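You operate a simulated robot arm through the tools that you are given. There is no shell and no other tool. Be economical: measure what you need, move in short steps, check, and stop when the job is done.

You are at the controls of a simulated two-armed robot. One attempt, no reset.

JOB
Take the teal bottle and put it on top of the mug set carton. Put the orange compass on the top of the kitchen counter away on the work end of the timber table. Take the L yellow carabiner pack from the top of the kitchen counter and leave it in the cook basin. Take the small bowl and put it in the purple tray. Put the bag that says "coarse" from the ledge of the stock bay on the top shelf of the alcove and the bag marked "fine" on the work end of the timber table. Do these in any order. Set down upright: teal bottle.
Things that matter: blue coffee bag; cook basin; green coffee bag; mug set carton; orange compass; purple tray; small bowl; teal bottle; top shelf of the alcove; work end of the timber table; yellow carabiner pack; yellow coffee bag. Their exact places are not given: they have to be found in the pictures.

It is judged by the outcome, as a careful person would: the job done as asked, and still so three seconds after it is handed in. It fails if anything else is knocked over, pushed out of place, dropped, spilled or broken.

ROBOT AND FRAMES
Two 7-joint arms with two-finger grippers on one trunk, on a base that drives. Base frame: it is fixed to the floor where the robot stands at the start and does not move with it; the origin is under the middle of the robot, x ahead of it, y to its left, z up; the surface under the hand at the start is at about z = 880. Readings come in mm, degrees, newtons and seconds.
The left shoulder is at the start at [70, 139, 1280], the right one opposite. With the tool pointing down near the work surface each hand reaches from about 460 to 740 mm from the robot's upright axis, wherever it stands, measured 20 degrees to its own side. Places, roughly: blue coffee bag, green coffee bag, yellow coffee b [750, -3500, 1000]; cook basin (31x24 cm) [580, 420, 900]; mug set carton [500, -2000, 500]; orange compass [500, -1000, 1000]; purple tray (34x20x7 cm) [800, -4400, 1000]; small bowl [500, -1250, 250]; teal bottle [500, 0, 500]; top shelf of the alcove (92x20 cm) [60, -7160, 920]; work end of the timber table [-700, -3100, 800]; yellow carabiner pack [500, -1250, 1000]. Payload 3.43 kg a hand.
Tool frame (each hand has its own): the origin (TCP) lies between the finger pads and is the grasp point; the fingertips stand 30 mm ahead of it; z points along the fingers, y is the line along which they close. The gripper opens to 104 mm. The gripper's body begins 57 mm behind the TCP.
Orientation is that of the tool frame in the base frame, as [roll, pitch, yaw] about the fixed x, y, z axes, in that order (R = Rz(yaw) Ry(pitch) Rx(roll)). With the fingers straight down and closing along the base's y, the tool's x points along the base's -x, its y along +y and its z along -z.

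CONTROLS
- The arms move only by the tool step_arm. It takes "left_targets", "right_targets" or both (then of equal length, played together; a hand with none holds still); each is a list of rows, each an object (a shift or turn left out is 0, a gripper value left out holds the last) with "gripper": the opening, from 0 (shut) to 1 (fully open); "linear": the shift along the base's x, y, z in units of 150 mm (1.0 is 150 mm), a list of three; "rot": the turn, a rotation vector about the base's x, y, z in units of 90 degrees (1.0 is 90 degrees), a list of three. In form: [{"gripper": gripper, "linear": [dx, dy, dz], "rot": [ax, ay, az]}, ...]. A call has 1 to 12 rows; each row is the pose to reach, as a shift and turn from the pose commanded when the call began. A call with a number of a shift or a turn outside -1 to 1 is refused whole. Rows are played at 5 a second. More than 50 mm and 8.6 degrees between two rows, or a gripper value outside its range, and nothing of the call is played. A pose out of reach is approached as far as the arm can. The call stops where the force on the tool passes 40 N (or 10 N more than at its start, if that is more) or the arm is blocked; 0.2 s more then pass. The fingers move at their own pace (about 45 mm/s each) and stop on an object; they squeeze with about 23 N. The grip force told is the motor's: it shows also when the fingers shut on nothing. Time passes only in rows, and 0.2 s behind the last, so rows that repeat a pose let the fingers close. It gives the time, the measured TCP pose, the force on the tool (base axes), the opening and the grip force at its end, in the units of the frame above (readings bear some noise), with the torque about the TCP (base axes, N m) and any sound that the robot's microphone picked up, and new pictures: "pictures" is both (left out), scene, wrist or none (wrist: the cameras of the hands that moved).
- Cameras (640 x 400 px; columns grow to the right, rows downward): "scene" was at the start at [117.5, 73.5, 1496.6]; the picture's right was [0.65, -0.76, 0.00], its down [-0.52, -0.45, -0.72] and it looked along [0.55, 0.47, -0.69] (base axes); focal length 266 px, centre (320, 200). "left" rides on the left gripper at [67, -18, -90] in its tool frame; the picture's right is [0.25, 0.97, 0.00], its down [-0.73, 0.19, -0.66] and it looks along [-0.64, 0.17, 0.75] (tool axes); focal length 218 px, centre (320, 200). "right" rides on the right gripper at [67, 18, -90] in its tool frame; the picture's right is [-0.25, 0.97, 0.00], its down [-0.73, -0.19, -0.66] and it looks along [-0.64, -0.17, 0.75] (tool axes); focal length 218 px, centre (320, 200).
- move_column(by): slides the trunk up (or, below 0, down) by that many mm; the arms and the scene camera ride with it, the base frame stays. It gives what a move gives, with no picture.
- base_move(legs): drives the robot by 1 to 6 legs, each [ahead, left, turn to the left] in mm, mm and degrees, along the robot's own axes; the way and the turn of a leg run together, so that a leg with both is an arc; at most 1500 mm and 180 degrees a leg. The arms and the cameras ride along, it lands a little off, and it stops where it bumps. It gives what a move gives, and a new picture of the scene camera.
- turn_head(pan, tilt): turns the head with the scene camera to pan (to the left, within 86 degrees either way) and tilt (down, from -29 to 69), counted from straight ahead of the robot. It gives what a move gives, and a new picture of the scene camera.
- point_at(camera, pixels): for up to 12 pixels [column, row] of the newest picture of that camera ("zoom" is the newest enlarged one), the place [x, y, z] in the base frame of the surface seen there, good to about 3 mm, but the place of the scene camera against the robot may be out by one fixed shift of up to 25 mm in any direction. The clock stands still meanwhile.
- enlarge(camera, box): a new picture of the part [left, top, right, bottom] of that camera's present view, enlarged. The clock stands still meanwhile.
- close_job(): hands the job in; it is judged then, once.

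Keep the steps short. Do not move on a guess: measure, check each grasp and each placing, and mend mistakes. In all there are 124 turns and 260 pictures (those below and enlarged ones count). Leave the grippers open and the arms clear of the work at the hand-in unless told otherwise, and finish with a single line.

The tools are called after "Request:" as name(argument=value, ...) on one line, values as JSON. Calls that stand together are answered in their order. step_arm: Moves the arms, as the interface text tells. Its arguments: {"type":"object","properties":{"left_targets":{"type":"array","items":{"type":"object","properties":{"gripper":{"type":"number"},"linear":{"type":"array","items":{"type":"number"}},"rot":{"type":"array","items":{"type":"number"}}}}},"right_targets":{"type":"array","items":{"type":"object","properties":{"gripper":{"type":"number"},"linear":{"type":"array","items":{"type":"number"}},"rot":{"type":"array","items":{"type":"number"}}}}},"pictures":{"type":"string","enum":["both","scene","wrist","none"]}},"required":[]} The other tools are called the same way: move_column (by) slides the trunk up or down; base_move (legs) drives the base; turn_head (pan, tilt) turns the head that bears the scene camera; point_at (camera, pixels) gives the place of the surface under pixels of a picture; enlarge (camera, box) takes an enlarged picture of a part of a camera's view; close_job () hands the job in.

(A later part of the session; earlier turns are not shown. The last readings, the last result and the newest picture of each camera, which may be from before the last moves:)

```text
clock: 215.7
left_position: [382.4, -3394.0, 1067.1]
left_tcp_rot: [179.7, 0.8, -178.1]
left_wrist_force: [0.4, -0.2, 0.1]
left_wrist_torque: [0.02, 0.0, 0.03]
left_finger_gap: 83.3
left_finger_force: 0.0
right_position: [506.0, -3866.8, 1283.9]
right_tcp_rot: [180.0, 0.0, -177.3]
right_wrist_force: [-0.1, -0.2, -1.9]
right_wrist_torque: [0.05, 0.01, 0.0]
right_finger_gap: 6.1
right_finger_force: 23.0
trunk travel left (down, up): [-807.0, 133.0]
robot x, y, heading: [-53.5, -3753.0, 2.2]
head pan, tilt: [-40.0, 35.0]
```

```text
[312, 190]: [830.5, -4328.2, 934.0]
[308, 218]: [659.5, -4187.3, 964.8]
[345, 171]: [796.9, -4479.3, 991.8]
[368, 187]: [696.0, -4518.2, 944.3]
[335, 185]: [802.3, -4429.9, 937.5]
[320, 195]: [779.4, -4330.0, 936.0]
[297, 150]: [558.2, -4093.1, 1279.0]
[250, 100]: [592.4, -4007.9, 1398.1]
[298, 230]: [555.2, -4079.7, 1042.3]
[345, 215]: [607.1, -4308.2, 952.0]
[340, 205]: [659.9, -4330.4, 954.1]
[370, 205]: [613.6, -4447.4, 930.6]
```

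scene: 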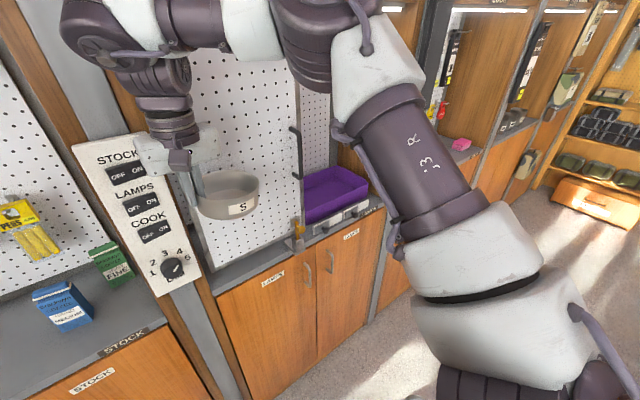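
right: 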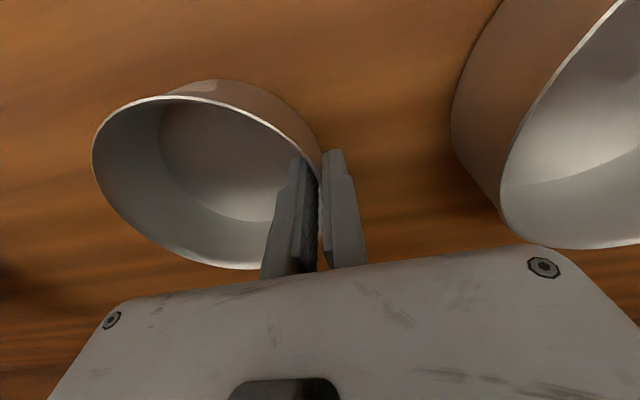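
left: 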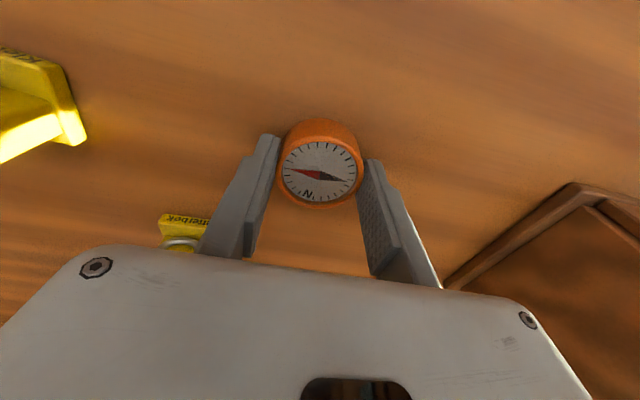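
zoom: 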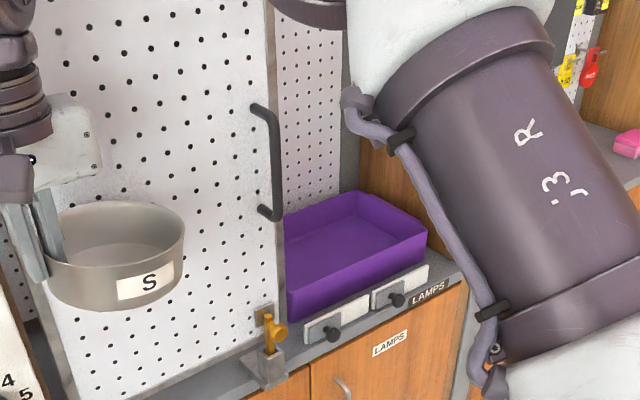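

The tray floor is z≈936 and spans x 655–845, y -4185 to -4520. The panel edge is at y≈-4090. I'll back off, then lower and extend the right arm (as when it took the bowl) and tuck the left in.

Request:
base_move(legs=[[-220, 0, -2.1]])

Request:
step_arm(left_targets=[{"linear": [-0.1, 0, 0]}, {"linear": [-0.2, 0, 0]}, {"linear": [-0.3, 0, 0]}, {"linear": [-0.4, 0, 0]}, {"linear": [-0.45, 0, 0]}], right_targets=[{"linear": [0.0, 0, -0.2]}, {"linear": [0.0, 0, -0.4]}, {"linear": [0, 0, -0.6]}, {"linear": [0, 0, -0.8]}, {"linear": [0, 0, -1]}], pictures="none")

Request:
step_arm(right_targets=[{"linear": [0.15, 0, -0.15]}, {"linear": [0.3, 0, -0.3]}, {"linear": [0.45, 0, -0.45]}, {"linear": [0.6, 0, -0.6]}, {"linear": [0.75, 0, -0.7]}], pictures="both")

```text
clock: 217.4
left_position: [202.2, -3420.0, 1067.9]
left_tcp_rot: [179.7, 1.1, 179.5]
left_wrist_force: [-1.0, 0.2, 0.4]
left_wrist_torque: [-0.03, -0.07, 0.03]
left_finger_gap: 83.3
left_finger_force: 0.2
right_position: [302.7, -3897.2, 1287.5]
right_tcp_rot: [-180.0, 0.3, -179.7]
right_wrist_force: [0.1, 0.1, -1.5]
right_wrist_torque: [0.06, -0.09, -0.05]
right_finger_gap: 6.0
right_finger_force: 22.5
trunk travel left (down, up): [-807.0, 133.0]
robot x, y, heading: [-245.0, -3760.5, -0.4]
head pan, tilt: [-40.0, 35.0]
stopped in leg 1: the robot was blocked; the commanded pose is now the measured one
```

scene: 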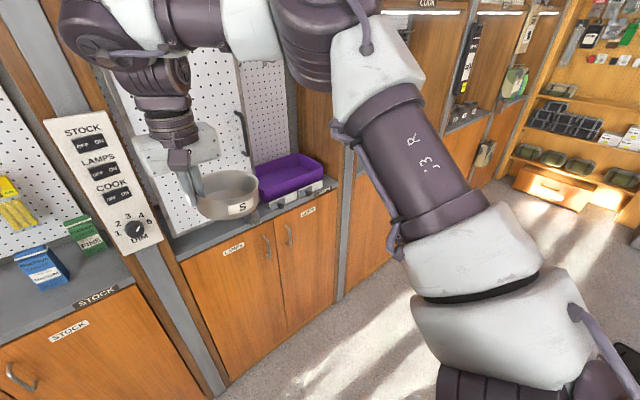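

```text
clock: 218.6
left_position: [139.2, -3422.2, 1067.1]
left_tcp_rot: [179.8, 0.8, 179.4]
left_wrist_force: [-0.7, 0.1, 0.4]
left_wrist_torque: [0.0, -0.01, 0.04]
left_finger_gap: 83.4
left_finger_force: 0.1
right_position: [310.5, -3900.1, 1131.7]
right_tcp_rot: [180.0, -0.1, -179.6]
right_wrist_force: [-1.3, -0.1, -1.1]
right_wrist_torque: [0.08, -0.04, -0.02]
right_finger_gap: 6.0
right_finger_force: 23.3
trunk travel left (down, up): [-807.0, 133.0]
robot x, y, heading: [-245.2, -3763.6, -0.3]
head pan, tilt: [-40.0, 35.0]
```

```text
clock: 219.8
left_position: [139.2, -3419.5, 1065.0]
left_tcp_rot: [179.7, 0.7, 179.4]
left_wrist_force: [0.6, -0.4, 0.2]
left_wrist_torque: [-0.06, 0.0, -0.02]
left_finger_gap: 83.2
left_finger_force: 0.0
right_position: [423.1, -3896.7, 1027.8]
right_tcp_rot: [179.9, -0.1, -179.6]
right_wrist_force: [-0.1, 0.2, -1.4]
right_wrist_torque: [0.05, 0.03, -0.01]
right_finger_gap: 6.2
right_finger_force: 22.8
trunk travel left (down, up): [-807.0, 133.0]
robot x, y, heading: [-242.0, -3761.9, -0.2]
head pan, tilt: [-40.0, 35.0]
```

scene: 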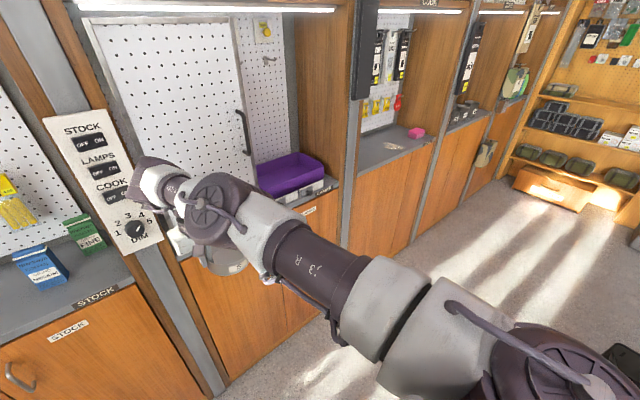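
right: 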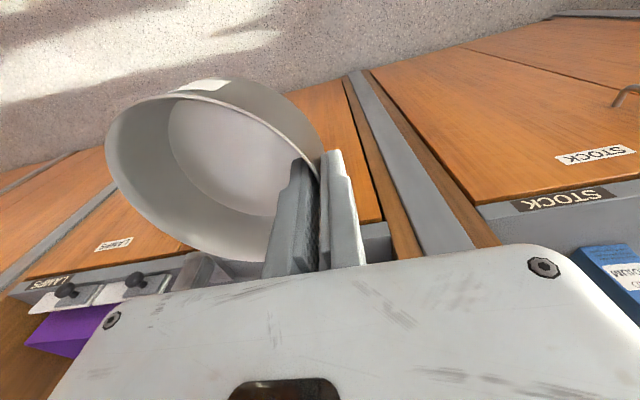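

The robot touched something behind (probably the table edge), so I'll ease forward right away and check it later. Measure the valance height over the tray.

Request:
point_at(camera="scene", pixels=[[200, 8], [300, 9], [260, 12], [285, 160], [262, 188], [322, 170], [260, 160], [247, 155]])

Request:
base_move(legs=[[40, 0, 0], [0, -412, 0.3]])

Request:
move_column(by=50)

Request:
turn_head(pan=-15, tilt=35)

```text
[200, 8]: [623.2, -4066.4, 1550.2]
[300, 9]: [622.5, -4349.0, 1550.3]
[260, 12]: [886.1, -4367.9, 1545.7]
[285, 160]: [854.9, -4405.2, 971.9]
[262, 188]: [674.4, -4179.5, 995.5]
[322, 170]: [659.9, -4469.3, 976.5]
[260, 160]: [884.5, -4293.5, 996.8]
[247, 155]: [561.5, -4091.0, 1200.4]
```

```text
clock: 222.8
left_position: [176.7, -3818.9, 1066.1]
left_tcp_rot: [179.8, 0.7, -179.9]
left_wrist_force: [0.2, 0.2, -0.1]
left_wrist_torque: [0.01, -0.01, 0.02]
left_finger_gap: 83.3
left_finger_force: 0.1
right_position: [464.3, -4293.6, 1027.8]
right_tcp_rot: [180.0, 0.0, -179.2]
right_wrist_force: [0.0, -0.1, -1.0]
right_wrist_torque: [0.05, 0.01, 0.01]
right_finger_gap: 6.1
right_finger_force: 22.5
trunk travel left (down, up): [-807.0, 133.0]
robot x, y, heading: [-200.1, -4160.5, 0.6]
head pan, tilt: [-40.0, 35.0]
```

scene: 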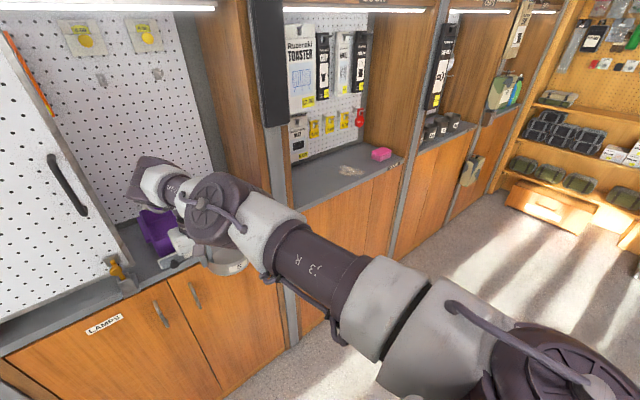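

```text
clock: 223.7
left_position: [176.1, -3819.7, 1116.9]
left_tcp_rot: [179.7, 0.7, -180.0]
left_wrist_force: [-0.6, 0.0, 0.3]
left_wrist_torque: [0.01, 0.01, -0.02]
left_finger_gap: 83.2
left_finger_force: 0.1
right_position: [464.6, -4293.5, 1078.9]
right_tcp_rot: [179.9, 0.1, -179.0]
right_wrist_force: [-0.3, 0.3, -1.9]
right_wrist_torque: [0.06, 0.0, -0.02]
right_finger_gap: 6.0
right_finger_force: 23.3
trunk travel left (down, up): [-857.0, 83.0]
robot x, y, heading: [-204.9, -4160.5, 0.4]
head pan, tilt: [-40.0, 35.0]
```

```text
clock: 224.6
left_position: [176.4, -3819.5, 1115.6]
left_tcp_rot: [179.7, 0.7, -179.9]
left_wrist_force: [-0.4, 0.2, 0.4]
left_wrist_torque: [0.02, -0.01, 0.04]
left_finger_gap: 83.2
left_finger_force: 0.0
right_position: [464.1, -4294.0, 1078.5]
right_tcp_rot: [179.8, 0.0, -179.0]
right_wrist_force: [-0.7, 0.7, -1.4]
right_wrist_torque: [0.05, 0.0, -0.02]
right_finger_gap: 6.3
right_finger_force: 22.5
trunk travel left (down, up): [-857.0, 83.0]
robot x, y, heading: [-202.3, -4162.6, 0.6]
head pan, tilt: [-15.0, 35.0]
```

scene: 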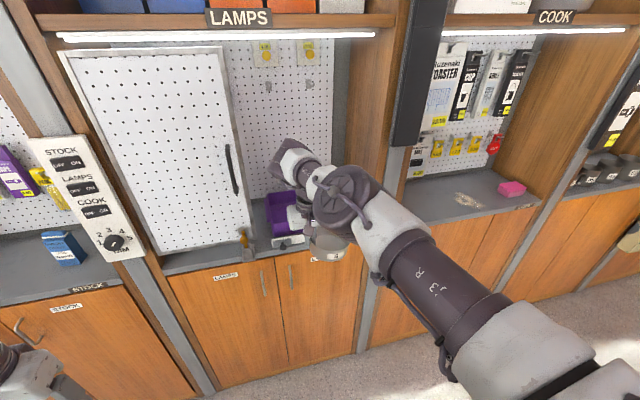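

Drive in over the tray.

Request:
base_move(legs=[[150, -15, -0.6], [138, 0, 0]])

Request:
enlarge(camera="right", box=[0, 0, 640, 400])

```text
clock: 226.9
left_position: [465.5, -3838.9, 1116.8]
left_tcp_rot: [179.8, 0.9, 179.3]
left_wrist_force: [1.1, 0.2, 0.6]
left_wrist_torque: [0.0, -0.02, 0.02]
left_finger_gap: 83.4
left_finger_force: 0.1
right_position: [746.7, -4317.5, 1079.2]
right_tcp_rot: [179.8, 0.1, -179.8]
right_wrist_force: [0.2, -0.4, -2.2]
right_wrist_torque: [0.09, 0.01, 0.03]
right_finger_gap: 6.0
right_finger_force: 23.1
trunk travel left (down, up): [-857.0, 83.0]
robot x, y, heading: [80.9, -4175.1, -0.3]
head pan, tilt: [-15.0, 35.0]
```

scene: 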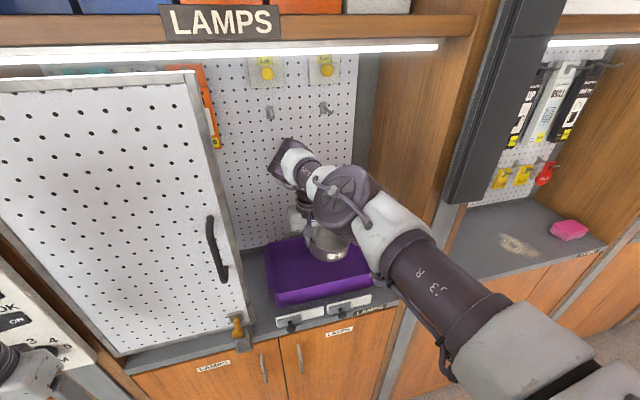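

```text
1.00 times, centred on (320, 200) of right (not enlarged: the box is as wide or as high as the picture)
```

zoom: 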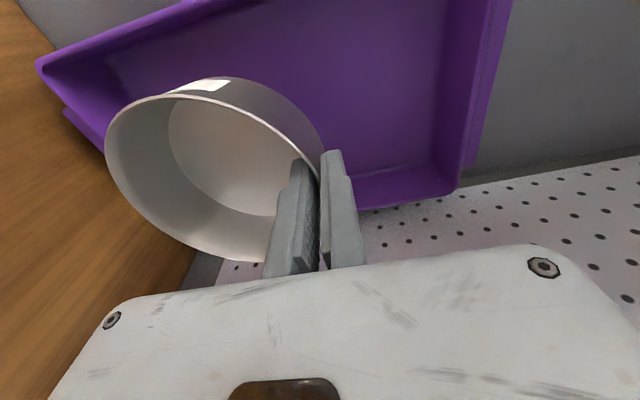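

Request:
point_at(camera="zoom", pixels=[[350, 100], [440, 180], [505, 5], [200, 20], [45, 65], [400, 200], [95, 80]])

```text
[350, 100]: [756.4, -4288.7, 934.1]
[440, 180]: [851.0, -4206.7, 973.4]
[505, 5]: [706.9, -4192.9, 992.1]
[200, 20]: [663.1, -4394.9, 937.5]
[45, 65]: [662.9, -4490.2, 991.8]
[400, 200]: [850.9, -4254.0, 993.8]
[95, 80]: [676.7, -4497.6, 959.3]
```

The bowl lies well inside the tray outline. Lower it.

Request:
move_column(by=-92)

Request:
move_column(by=-7)

Request:
move_column(by=-4)

```text
clock: 228.2
left_position: [466.1, -3839.8, 1023.8]
left_tcp_rot: [179.7, 0.9, 179.3]
left_wrist_force: [0.4, 0.1, 0.2]
left_wrist_torque: [-0.01, 0.0, 0.01]
left_finger_gap: 83.1
left_finger_force: 0.0
right_position: [747.5, -4317.1, 986.9]
right_tcp_rot: [180.0, 0.1, -179.8]
right_wrist_force: [-0.2, 1.8, 6.3]
right_wrist_torque: [-0.6, -0.01, 0.05]
right_finger_gap: 6.0
right_finger_force: 23.2
trunk travel left (down, up): [-765.0, 175.0]
robot x, y, heading: [82.8, -4175.9, 0.0]
head pan, tilt: [-15.0, 35.0]
```

```text
clock: 228.7
left_position: [465.3, -3839.0, 1017.9]
left_tcp_rot: [179.6, 0.8, 179.3]
left_wrist_force: [-0.4, 0.1, -0.6]
left_wrist_torque: [0.02, -0.01, -0.01]
left_finger_gap: 83.2
left_finger_force: 0.1
right_position: [747.2, -4315.7, 981.1]
right_tcp_rot: [179.9, 0.1, -179.9]
right_wrist_force: [-0.5, 3.3, 6.9]
right_wrist_torque: [-0.49, -0.34, 0.11]
right_finger_gap: 6.5
right_finger_force: 22.8
trunk travel left (down, up): [-758.0, 182.0]
robot x, y, heading: [81.0, -4173.3, -0.2]
head pan, tilt: [-15.0, 35.0]
```

```text
clock: 229.2
left_position: [464.0, -3838.0, 1014.4]
left_tcp_rot: [179.9, 0.8, 179.3]
left_wrist_force: [-0.2, 0.3, -0.6]
left_wrist_torque: [0.0, 0.02, -0.03]
left_finger_gap: 83.0
left_finger_force: 0.0
right_position: [746.7, -4316.3, 979.8]
right_tcp_rot: [180.0, 0.4, -179.9]
right_wrist_force: [2.9, 3.4, 23.2]
right_wrist_torque: [-0.64, -0.14, 0.12]
right_finger_gap: 6.8
right_finger_force: 23.0
trunk travel left (down, up): [-754.0, 186.0]
robot x, y, heading: [80.8, -4178.1, -0.0]
head pan, tilt: [-15.0, 35.0]
```

Bowl is down on the tray floor. Open partway and rise.

Request:
step_arm(right_targets=[{"gripper": 0.4}, {"gripper": 0.4}, {"gripper": 0.4}], pictures="none")

Request:
move_column(by=110)

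Request:
enlarge(camera="right", box=[0, 0, 640, 400])

Request:
base_move(legs=[[-290, 0, 0]])

```text
clock: 230.1
left_position: [466.6, -3840.4, 1013.5]
left_tcp_rot: [179.6, 0.7, 179.3]
left_wrist_force: [-0.3, 0.6, 0.3]
left_wrist_torque: [-0.02, 0.02, 0.02]
left_finger_gap: 83.0
left_finger_force: 0.0
right_position: [748.9, -4318.1, 974.8]
right_tcp_rot: [179.9, 0.0, -179.8]
right_wrist_force: [0.8, 0.1, 0.1]
right_wrist_torque: [-0.03, -0.01, 0.04]
right_finger_gap: 41.6
right_finger_force: 0.0
trunk travel left (down, up): [-754.0, 186.0]
robot x, y, heading: [84.6, -4178.6, -0.5]
head pan, tilt: [-15.0, 35.0]
```

```text
clock: 231.5
left_position: [467.0, -3838.8, 1121.9]
left_tcp_rot: [179.7, 0.7, 179.3]
left_wrist_force: [-0.7, 0.4, -0.2]
left_wrist_torque: [-0.01, 0.01, 0.01]
left_finger_gap: 83.3
left_finger_force: 0.1
right_position: [748.8, -4317.1, 1085.8]
right_tcp_rot: [179.9, 0.0, -179.8]
right_wrist_force: [0.4, 0.2, 0.5]
right_wrist_torque: [-0.01, -0.02, -0.04]
right_finger_gap: 41.7
right_finger_force: 0.0
trunk travel left (down, up): [-864.0, 76.0]
robot x, y, heading: [81.0, -4178.5, -0.2]
head pan, tilt: [-15.0, 35.0]
```

```text
1.00 times, centred on (320, 200) of right (not enlarged: the box is as wide or as high as the picture)
```

zoom: 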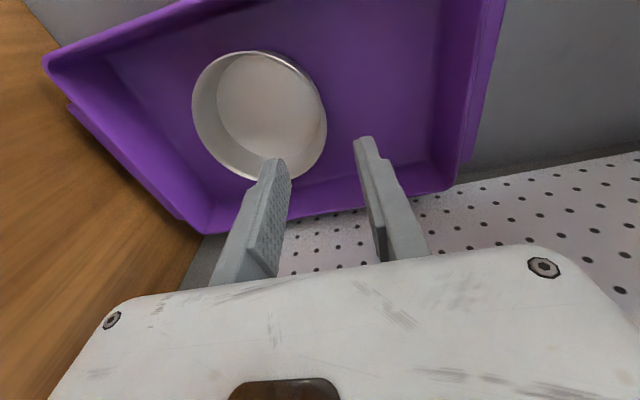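

```text
clock: 233.4
left_position: [183.6, -3839.1, 1121.7]
left_tcp_rot: [179.6, 0.6, 179.3]
left_wrist_force: [0.3, -0.3, 0.0]
left_wrist_torque: [0.0, 0.04, 0.02]
left_finger_gap: 83.2
left_finger_force: 0.0
right_position: [465.5, -4317.0, 1082.9]
right_tcp_rot: [179.9, -0.1, -179.9]
right_wrist_force: [-0.4, 0.5, -0.8]
right_wrist_torque: [0.03, 0.0, 0.02]
right_finger_gap: 41.5
right_finger_force: 0.1
trunk travel left (down, up): [-864.0, 76.0]
robot x, y, heading: [-201.8, -4172.1, -0.4]
head pan, tilt: [-15.0, 35.0]
```

scene: 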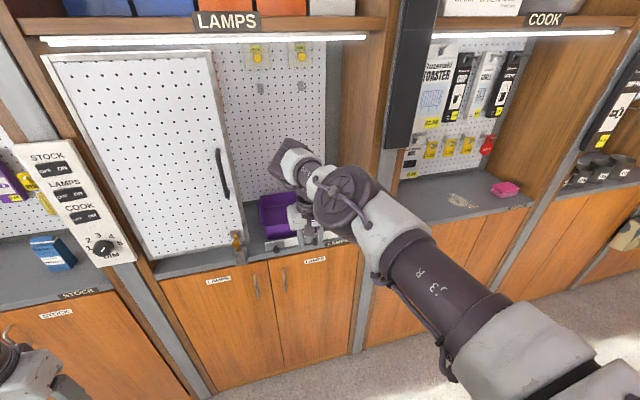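

The bowl is in the tray. Now look at the bags in the stock bay.

Request:
base_move(legs=[[0, 730, 0]])

Request:
turn_head(pan=0, tilt=30)

Request:
enlarge(camera="scene", box=[160, 120, 400, 270])

```text
clock: 237.5
left_position: [196.0, -3104.3, 1122.1]
left_tcp_rot: [179.6, 0.6, 178.6]
left_wrist_force: [-0.3, 0.2, 0.2]
left_wrist_torque: [0.0, 0.03, -0.02]
left_finger_gap: 83.2
left_finger_force: 0.1
right_position: [471.6, -3585.5, 1086.3]
right_tcp_rot: [180.0, 0.1, 179.4]
right_wrist_force: [0.5, -0.1, 0.3]
right_wrist_torque: [0.0, 0.02, 0.02]
right_finger_gap: 41.4
right_finger_force: 0.1
trunk travel left (down, up): [-864.0, 76.0]
robot x, y, heading: [-197.1, -3436.8, -1.2]
head pan, tilt: [-15.0, 35.0]
```

scene: 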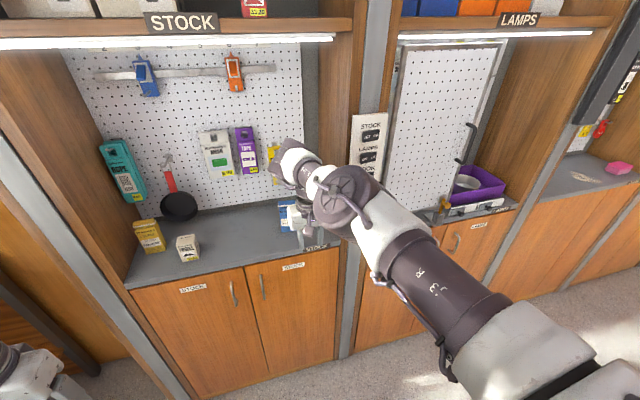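

```text
clock: 238.2
left_position: [193.9, -3103.4, 1123.6]
left_tcp_rot: [179.7, 0.7, 178.6]
left_wrist_force: [0.8, 0.4, -0.2]
left_wrist_torque: [0.0, -0.01, 0.04]
left_finger_gap: 83.2
left_finger_force: 0.3
right_position: [470.5, -3585.5, 1085.4]
right_tcp_rot: [179.9, 0.0, 179.3]
right_wrist_force: [-0.5, -0.4, 0.0]
right_wrist_torque: [-0.01, -0.02, 0.02]
right_finger_gap: 41.5
right_finger_force: 0.1
trunk travel left (down, up): [-864.0, 76.0]
robot x, y, heading: [-194.4, -3438.3, -1.0]
head pan, tilt: [0.0, 30.0]
```

scene: 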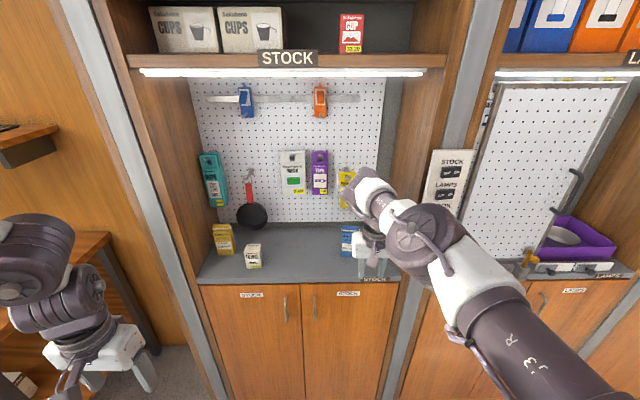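

```text
2.67 times, centred on (280, 195) of scene
```

zoom: 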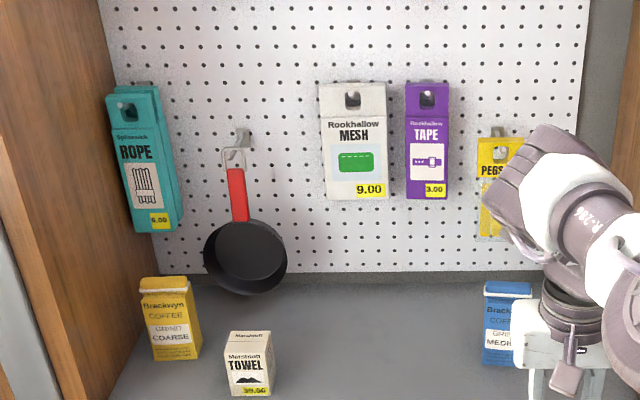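

Yellow bag reads COARSE; blue reads MEDIUM. Measure yellow, and back off and right to read the green one.

Request:
point_at(camera="zoom", pixels=[[167, 290], [147, 290], [187, 290], [170, 350], [150, 350], [195, 345], [245, 250], [250, 345], [235, 390], [505, 290], [508, 350]])

Request:
base_move(legs=[[0, -330, 1]])

Request:
turn_head(pan=15, tilt=30)

Request:
enlarge(camera="scene", box=[160, 120, 400, 270])

```text
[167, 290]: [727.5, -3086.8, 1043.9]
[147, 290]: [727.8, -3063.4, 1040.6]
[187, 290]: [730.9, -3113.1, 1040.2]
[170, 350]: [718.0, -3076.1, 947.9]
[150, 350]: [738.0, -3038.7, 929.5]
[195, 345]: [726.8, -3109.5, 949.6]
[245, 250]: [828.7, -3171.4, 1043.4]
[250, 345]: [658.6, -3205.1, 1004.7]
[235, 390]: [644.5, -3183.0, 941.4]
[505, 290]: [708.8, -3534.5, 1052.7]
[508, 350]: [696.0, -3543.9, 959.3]
```

```text
clock: 240.4
left_position: [186.1, -3422.8, 1121.9]
left_tcp_rot: [179.8, 0.8, 179.8]
left_wrist_force: [-0.2, -0.3, -0.2]
left_wrist_torque: [-0.01, 0.01, -0.05]
left_finger_gap: 83.0
left_finger_force: 0.0
right_position: [471.2, -3897.7, 1085.5]
right_tcp_rot: [-180.0, 0.0, -179.3]
right_wrist_force: [0.3, 1.2, -0.6]
right_wrist_torque: [-0.04, 0.0, -0.01]
right_finger_gap: 41.7
right_finger_force: 0.0
trunk travel left (down, up): [-864.0, 76.0]
robot x, y, heading: [-199.4, -3769.0, 0.0]
head pan, tilt: [0.0, 30.0]
```

scene: 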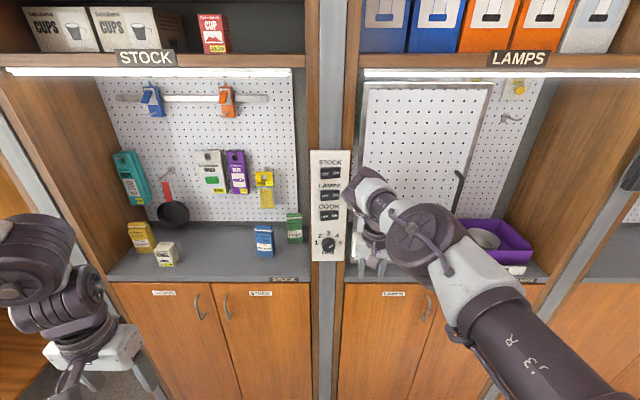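

```text
clock: 241.2
left_position: [184.7, -3425.0, 1122.9]
left_tcp_rot: [179.7, 0.7, 179.9]
left_wrist_force: [-0.5, 0.4, 0.1]
left_wrist_torque: [0.03, -0.03, 0.0]
left_finger_gap: 83.3
left_finger_force: 0.1
right_position: [471.0, -3899.2, 1083.5]
right_tcp_rot: [179.8, -0.1, -179.3]
right_wrist_force: [-0.6, 0.8, 0.6]
right_wrist_torque: [0.04, -0.01, 0.01]
right_finger_gap: 41.5
right_finger_force: 0.0
trunk travel left (down, up): [-864.0, 76.0]
robot x, y, heading: [-196.2, -3765.1, 0.1]
head pan, tilt: [15.0, 30.0]
```

scene: 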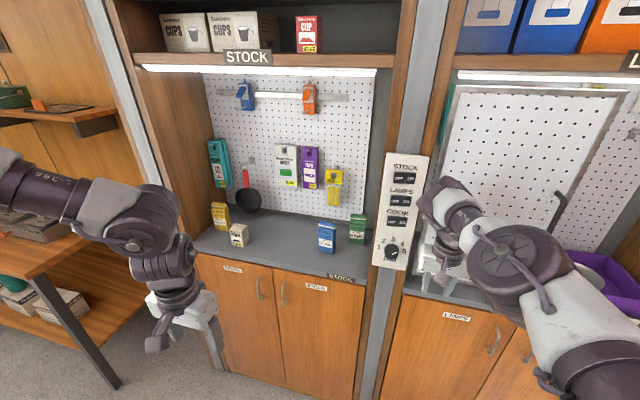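

```text
2.67 times, centred on (280, 195) of scene
```

zoom: 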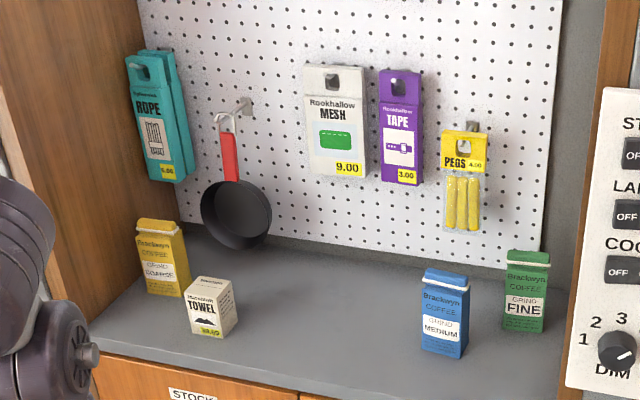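

Green is FINE, yellow is COARSE. Measure the green bag and the bay's right wall.

Request:
point_at(camera="zoom", pixels=[[528, 256], [510, 262], [546, 268], [522, 320], [505, 315], [542, 325], [528, 248], [570, 300], [580, 150], [445, 275], [462, 350]])

```text
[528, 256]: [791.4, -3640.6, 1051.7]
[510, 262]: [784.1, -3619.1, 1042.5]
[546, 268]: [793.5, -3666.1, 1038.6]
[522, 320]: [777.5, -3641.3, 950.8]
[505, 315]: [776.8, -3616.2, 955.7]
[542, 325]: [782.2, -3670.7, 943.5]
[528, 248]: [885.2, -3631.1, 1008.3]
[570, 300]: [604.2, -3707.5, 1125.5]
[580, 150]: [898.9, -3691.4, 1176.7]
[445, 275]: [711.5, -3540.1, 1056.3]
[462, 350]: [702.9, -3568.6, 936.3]
```

The bag is 54 mm wide in y, with the bay wall only ~25 mm to its right, so I'll pinch it front-to-back with the hand turned 90°. Slide left to face it and turn the right hand in free space.

Request:
base_move(legs=[[0, 255, 0]])

Request:
step_arm(right_targets=[{"rot": [0, 0, -0.09], "gripper": 0.65}, {"rot": [0, 0, -0.18]}, {"rot": [0, 0, -0.27]}, {"rot": [0, 0, -0.36]}, {"rot": [0, 0, -0.45]}, {"rot": [0, 0, -0.54]}, {"rot": [0, 0, -0.63]}, {"rot": [0, 0, -0.72]}, {"rot": [0, 0, -0.81]}, {"rot": [0, 0, -0.9]}, {"rot": [0, 0, -0.99]}], pictures="both")

```text
clock: 243.0
left_position: [184.1, -3169.6, 1122.8]
left_tcp_rot: [179.6, 0.7, 179.8]
left_wrist_force: [-0.1, -0.5, 0.3]
left_wrist_torque: [0.02, -0.02, 0.02]
left_finger_gap: 83.3
left_finger_force: 0.2
right_position: [469.5, -3644.8, 1084.7]
right_tcp_rot: [179.8, -0.1, -179.3]
right_wrist_force: [-0.3, 0.0, 0.1]
right_wrist_torque: [0.01, 0.01, -0.02]
right_finger_gap: 41.7
right_finger_force: 0.1
trunk travel left (down, up): [-864.0, 76.0]
robot x, y, heading: [-193.9, -3511.8, 0.4]
head pan, tilt: [15.0, 30.0]
```

scene: 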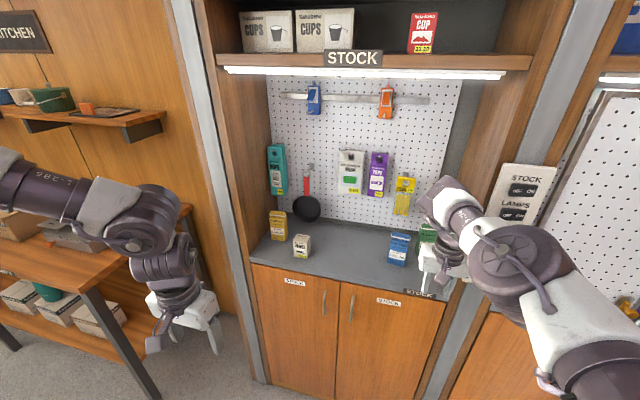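

```text
clock: 245.4
left_position: [183.1, -3167.8, 1122.8]
left_tcp_rot: [179.7, 0.6, 180.0]
left_wrist_force: [-0.6, -0.5, 0.3]
left_wrist_torque: [0.05, 0.02, -0.05]
left_finger_gap: 83.2
left_finger_force: 0.0
right_position: [454.5, -3636.9, 1072.4]
right_tcp_rot: [-179.9, -0.1, 116.0]
right_wrist_force: [0.1, -0.8, 0.1]
right_wrist_torque: [0.01, -0.01, 0.0]
right_finger_gap: 67.4
right_finger_force: 0.0
right hand out of reach, approached as far as the arm can: row 8, 9, 10, 11
trunk travel left (down, up): [-864.0, 76.0]
robot x, y, heading: [-196.1, -3508.4, -0.0]
head pan, tilt: [15.0, 30.0]
```

scene: 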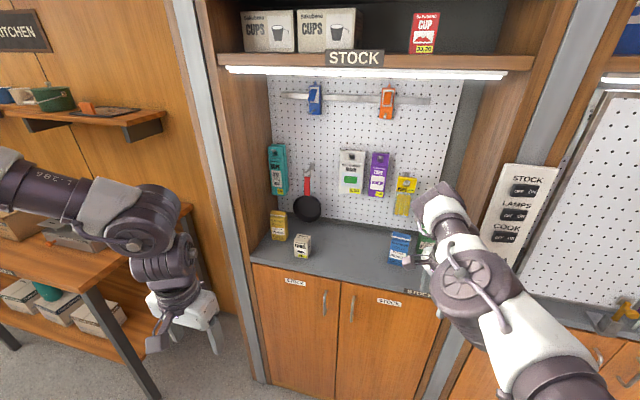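
right: 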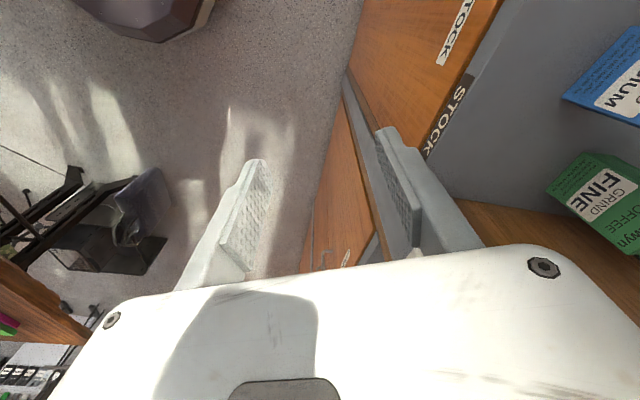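

The wrist turned 64° before its limit. A 12° base turn will add the rest. First raise the left hand and the trunk for clearance, then position.

Request:
step_arm(left_targets=[{"linear": [0, 0, 0.2]}, {"linear": [0, 0, 0.4]}, {"linear": [0, 0, 0.6]}, {"linear": [0, 0, 0.8]}, {"linear": [0, 0, 1]}], pictures="none")

Request:
move_column(by=50)

Request:
base_move(legs=[[0, 208, 0], [0, 0, -12], [250, 0, 0]])

Request:
enlarge(camera="right", box=[0, 0, 640, 400])

```text
clock: 246.6
left_position: [183.1, -3166.3, 1274.8]
left_tcp_rot: [179.7, 0.9, 179.9]
left_wrist_force: [0.3, 0.6, 0.4]
left_wrist_torque: [-0.01, 0.02, 0.0]
left_finger_gap: 83.1
left_finger_force: 0.1
right_position: [453.2, -3638.5, 1073.5]
right_tcp_rot: [179.9, 0.0, 115.9]
right_wrist_force: [-0.5, 0.5, 0.0]
right_wrist_torque: [0.02, 0.01, -0.01]
right_finger_gap: 67.7
right_finger_force: 0.1
trunk travel left (down, up): [-864.0, 76.0]
robot x, y, heading: [-195.3, -3510.8, 0.6]
head pan, tilt: [15.0, 30.0]
```

```text
clock: 247.6
left_position: [184.5, -3166.2, 1324.1]
left_tcp_rot: [179.7, 0.7, 180.0]
left_wrist_force: [0.0, 0.0, -0.2]
left_wrist_torque: [-0.01, 0.0, 0.03]
left_finger_gap: 83.3
left_finger_force: 0.1
right_position: [454.2, -3637.7, 1123.2]
right_tcp_rot: [-179.9, 0.0, 115.9]
right_wrist_force: [-0.4, -0.7, -0.7]
right_wrist_torque: [0.0, -0.01, -0.03]
right_finger_gap: 67.8
right_finger_force: 0.0
trunk travel left (down, up): [-914.0, 26.0]
robot x, y, heading: [-199.3, -3508.8, 0.4]
head pan, tilt: [15.0, 30.0]
```

```text
clock: 251.4
left_position: [484.1, -3092.5, 1324.5]
left_tcp_rot: [179.7, 0.9, 168.2]
left_wrist_force: [0.3, 0.6, -1.1]
left_wrist_torque: [0.01, 0.0, -0.03]
left_finger_gap: 83.4
left_finger_force: 0.2
right_position: [653.2, -3609.1, 1125.4]
right_tcp_rot: [179.9, 0.1, 104.2]
right_wrist_force: [-0.8, 0.4, 0.5]
right_wrist_torque: [-0.03, -0.03, 0.0]
right_finger_gap: 67.6
right_finger_force: 0.1
trunk travel left (down, up): [-914.0, 26.0]
robot x, y, heading: [50.3, -3353.5, -11.4]
head pan, tilt: [15.0, 30.0]
```

scene: 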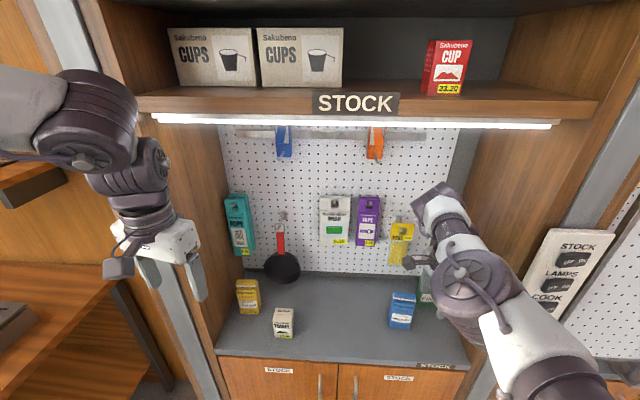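

```text
1.00 times, centred on (320, 200) of right (not enlarged: the box is as wide or as high as the picture)
```

zoom: 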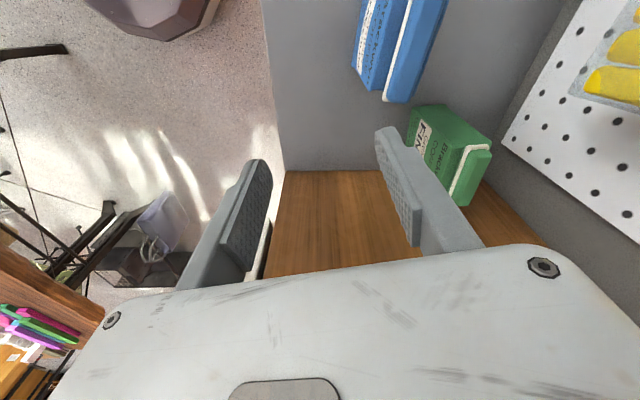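

The green bag is visible by the finger. Measure it and pull the left hand back so it stays out of the bay's valance.

Request:
point_at(camera="zoom", pixels=[[425, 115], [410, 135], [450, 190], [470, 200], [488, 155], [470, 160], [430, 150], [300, 200], [500, 210], [575, 130]])

Request:
step_arm(left_targets=[{"linear": [-0.2, 0.04, 0]}, {"linear": [-0.4, 0.08, 0]}, {"linear": [-0.6, 0.12, -0.1]}, {"linear": [-0.8, 0.17, -0.2]}], pictures="none")

```text
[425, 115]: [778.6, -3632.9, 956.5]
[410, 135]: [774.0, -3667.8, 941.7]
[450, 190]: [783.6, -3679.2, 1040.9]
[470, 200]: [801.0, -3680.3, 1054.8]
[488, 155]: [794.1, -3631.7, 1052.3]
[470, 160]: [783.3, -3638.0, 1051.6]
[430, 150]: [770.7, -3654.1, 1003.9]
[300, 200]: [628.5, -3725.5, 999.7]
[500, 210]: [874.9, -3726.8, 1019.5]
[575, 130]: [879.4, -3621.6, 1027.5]
```

```text
clock: 252.4
left_position: [393.3, -3056.4, 1306.3]
left_tcp_rot: [179.7, 0.7, 168.2]
left_wrist_force: [0.4, -0.1, 0.4]
left_wrist_torque: [0.0, 0.01, -0.01]
left_finger_gap: 83.2
left_finger_force: 0.0
left hand out of reach, approached as far as the arm can: row 3, 4
right_position: [656.9, -3610.9, 1122.6]
right_tcp_rot: [-179.9, -0.1, 104.1]
right_wrist_force: [0.4, -0.3, -0.4]
right_wrist_torque: [0.01, -0.02, -0.01]
right_finger_gap: 67.6
right_finger_force: 0.0
trunk travel left (down, up): [-914.0, 26.0]
robot x, y, heading: [48.9, -3354.3, -11.5]
head pan, tilt: [15.0, 30.0]
```

The wrist camera gives: bag centre ≈(797,-3655), bay wall y -3726, pegboard x 879. Move over it with the jaws wider.

Request:
base_move(legs=[[146, -15, 0]])

Request:
step_arm(right_targets=[{"gripper": 0.88}, {"gripper": 0.88}], pictures="both")

```text
clock: 253.7
left_position: [530.0, -3097.4, 1307.5]
left_tcp_rot: [179.6, 0.9, 168.3]
left_wrist_force: [-0.3, -0.2, 0.2]
left_wrist_torque: [-0.01, -0.03, 0.0]
left_finger_gap: 82.9
left_finger_force: 0.0
right_position: [795.4, -3650.6, 1124.7]
right_tcp_rot: [179.8, 0.1, 104.3]
right_wrist_force: [0.5, 0.0, 0.0]
right_wrist_torque: [-0.03, -0.03, -0.04]
right_finger_gap: 67.5
right_finger_force: 0.0
trunk travel left (down, up): [-914.0, 26.0]
robot x, y, heading: [186.1, -3392.7, -11.2]
head pan, tilt: [15.0, 30.0]
```

scene: 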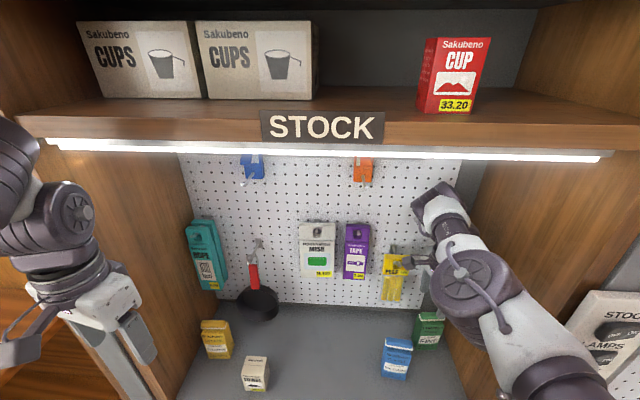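

```text
clock: 254.3
left_position: [530.7, -3095.7, 1306.7]
left_tcp_rot: [179.7, 0.7, 168.3]
left_wrist_force: [-0.4, -0.6, 0.3]
left_wrist_torque: [-0.03, -0.01, -0.04]
left_finger_gap: 83.4
left_finger_force: 0.0
right_position: [794.9, -3652.3, 1123.9]
right_tcp_rot: [180.0, 0.0, 104.3]
right_wrist_force: [-0.2, 0.7, 0.1]
right_wrist_torque: [-0.02, -0.04, 0.0]
right_finger_gap: 91.3
right_finger_force: 0.0
trunk travel left (down, up): [-914.0, 26.0]
robot x, y, heading: [186.1, -3393.9, -11.1]
head pan, tilt: [15.0, 30.0]
```

scene: 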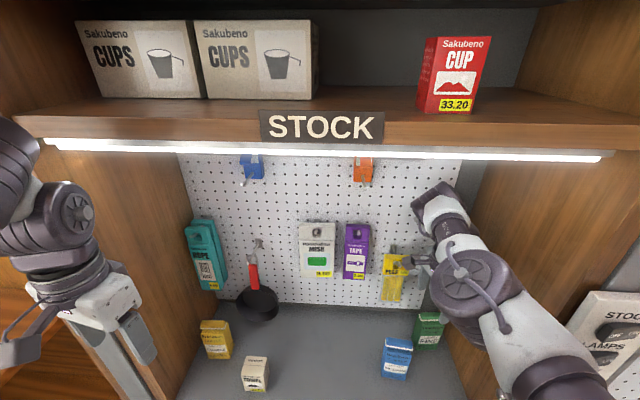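
right: 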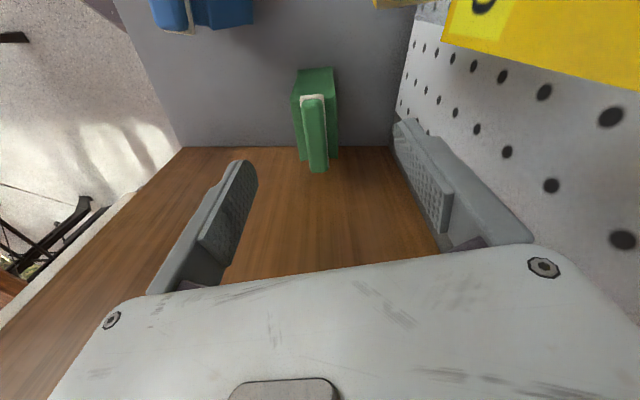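

Request:
point_at(camera="right", pixels=[[312, 110], [316, 165], [303, 100], [335, 90], [320, 72], [298, 140], [335, 150], [480, 20], [600, 70], [445, 30], [620, 20]])

```text
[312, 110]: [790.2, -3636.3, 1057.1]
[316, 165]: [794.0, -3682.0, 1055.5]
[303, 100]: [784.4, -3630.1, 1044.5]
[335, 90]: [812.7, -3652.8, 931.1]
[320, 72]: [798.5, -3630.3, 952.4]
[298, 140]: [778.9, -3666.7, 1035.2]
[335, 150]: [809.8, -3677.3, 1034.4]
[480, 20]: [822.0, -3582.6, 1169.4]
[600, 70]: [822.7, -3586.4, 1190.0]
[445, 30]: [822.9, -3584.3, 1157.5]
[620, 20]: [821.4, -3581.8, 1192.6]
```

Bag centre (794,-3656), depth ~36; the hanging pegs pouch face is at x 822, near the hand's camera. I'll shift 14 mm forward for clearance and then lower.

Request:
step_arm(right_targets=[{"linear": [-0.09, -0.025, 0]}, {"linear": [-0.09, -0.025, 0]}], pictures="none")

Request:
move_column(by=-60)

Request:
enlarge(camera="right", box=[0, 0, 640, 400])

Request:
enlarge(camera="scene", box=[340, 180, 500, 370])

```text
clock: 254.9
left_position: [531.9, -3097.7, 1307.1]
left_tcp_rot: [179.7, 0.8, 168.3]
left_wrist_force: [0.0, 0.1, 0.6]
left_wrist_torque: [-0.01, -0.02, 0.0]
left_finger_gap: 83.2
left_finger_force: 0.1
right_position: [794.9, -3656.0, 1120.8]
right_tcp_rot: [-179.8, 0.1, 104.4]
right_wrist_force: [-0.6, 0.8, 0.8]
right_wrist_torque: [0.02, -0.01, -0.02]
right_finger_gap: 91.5
right_finger_force: 0.1
right hand out of reach, approached as far as the arm can: row 1, 2
trunk travel left (down, up): [-914.0, 26.0]
robot x, y, heading: [187.8, -3394.4, -11.2]
head pan, tilt: [15.0, 30.0]
```

```text
clock: 255.9
left_position: [533.3, -3097.7, 1246.0]
left_tcp_rot: [179.6, 0.9, 168.3]
left_wrist_force: [0.0, 0.0, 0.1]
left_wrist_torque: [0.0, 0.01, -0.02]
left_finger_gap: 83.1
left_finger_force: 0.0
right_position: [796.6, -3656.5, 1060.5]
right_tcp_rot: [-179.8, 0.0, 104.2]
right_wrist_force: [0.3, -0.5, -0.6]
right_wrist_torque: [-0.02, 0.01, 0.01]
right_finger_gap: 91.4
right_finger_force: 0.1
trunk travel left (down, up): [-854.0, 86.0]
robot x, y, heading: [183.6, -3393.0, -11.4]
head pan, tilt: [15.0, 30.0]
```

```text
1.00 times, centred on (320, 200) of right (not enlarged: the box is as wide or as high as the picture)
```

zoom: 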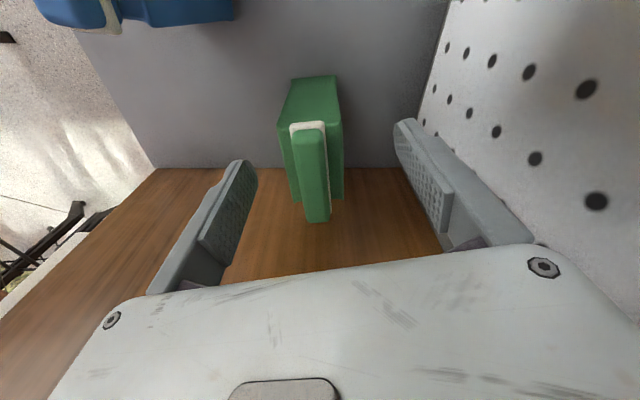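

```text
2.11 times, centred on (420, 275) of scene
```

zoom: 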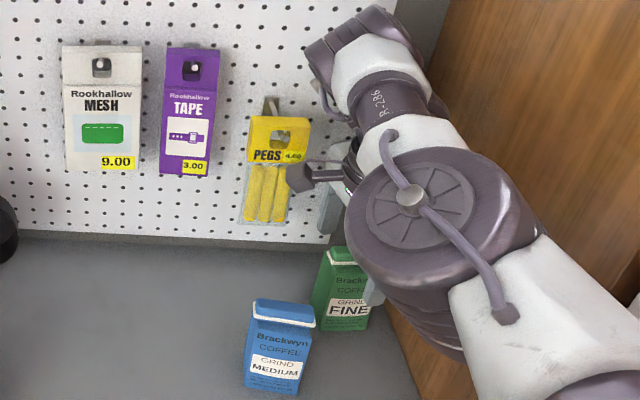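

No contact with the pegs. Continue down 52 and close.

Request:
move_column(by=-52)

Request:
step_arm(right_targets=[{"gripper": 0}, {"gripper": 0}, {"gripper": 0}, {"gripper": 0}, {"gripper": 0}], pictures="both")

```text
clock: 256.9
left_position: [533.1, -3096.7, 1194.3]
left_tcp_rot: [179.7, 0.9, 168.4]
left_wrist_force: [0.8, 0.7, -0.2]
left_wrist_torque: [0.01, 0.02, 0.0]
left_finger_gap: 83.1
left_finger_force: 0.1
right_position: [794.9, -3656.3, 1008.8]
right_tcp_rot: [-179.7, 0.0, 104.3]
right_wrist_force: [-0.3, 0.3, 0.0]
right_wrist_torque: [-0.01, -0.01, -0.02]
right_finger_gap: 91.7
right_finger_force: 0.1
trunk travel left (down, up): [-802.0, 138.0]
robot x, y, heading: [188.7, -3392.1, -11.3]
head pan, tilt: [15.0, 30.0]
```

```text
clock: 258.1
left_position: [533.2, -3098.0, 1195.2]
left_tcp_rot: [179.7, 0.8, 168.3]
left_wrist_force: [0.5, -1.1, -0.2]
left_wrist_torque: [0.02, 0.04, -0.01]
left_finger_gap: 83.2
left_finger_force: 0.1
right_position: [795.5, -3654.7, 1009.1]
right_tcp_rot: [-179.8, 0.0, 104.3]
right_wrist_force: [-0.5, -1.2, 0.9]
right_wrist_torque: [0.03, -0.02, 0.05]
right_finger_gap: 41.6
right_finger_force: 23.6
trunk travel left (down, up): [-802.0, 138.0]
robot x, y, heading: [186.6, -3394.5, -11.4]
head pan, tilt: [15.0, 30.0]
```

scene: 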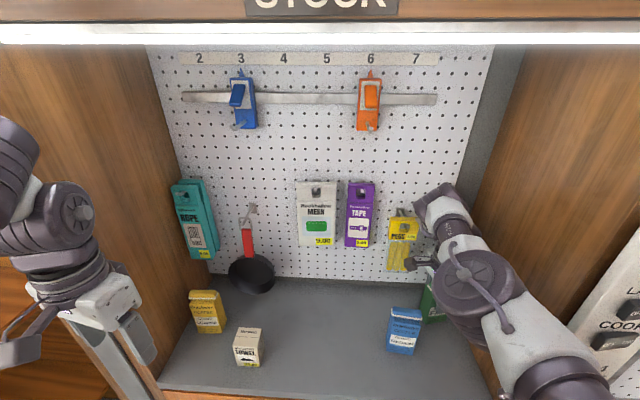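
right: 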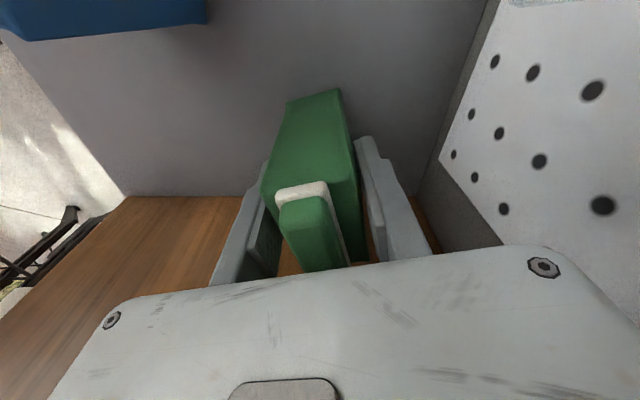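

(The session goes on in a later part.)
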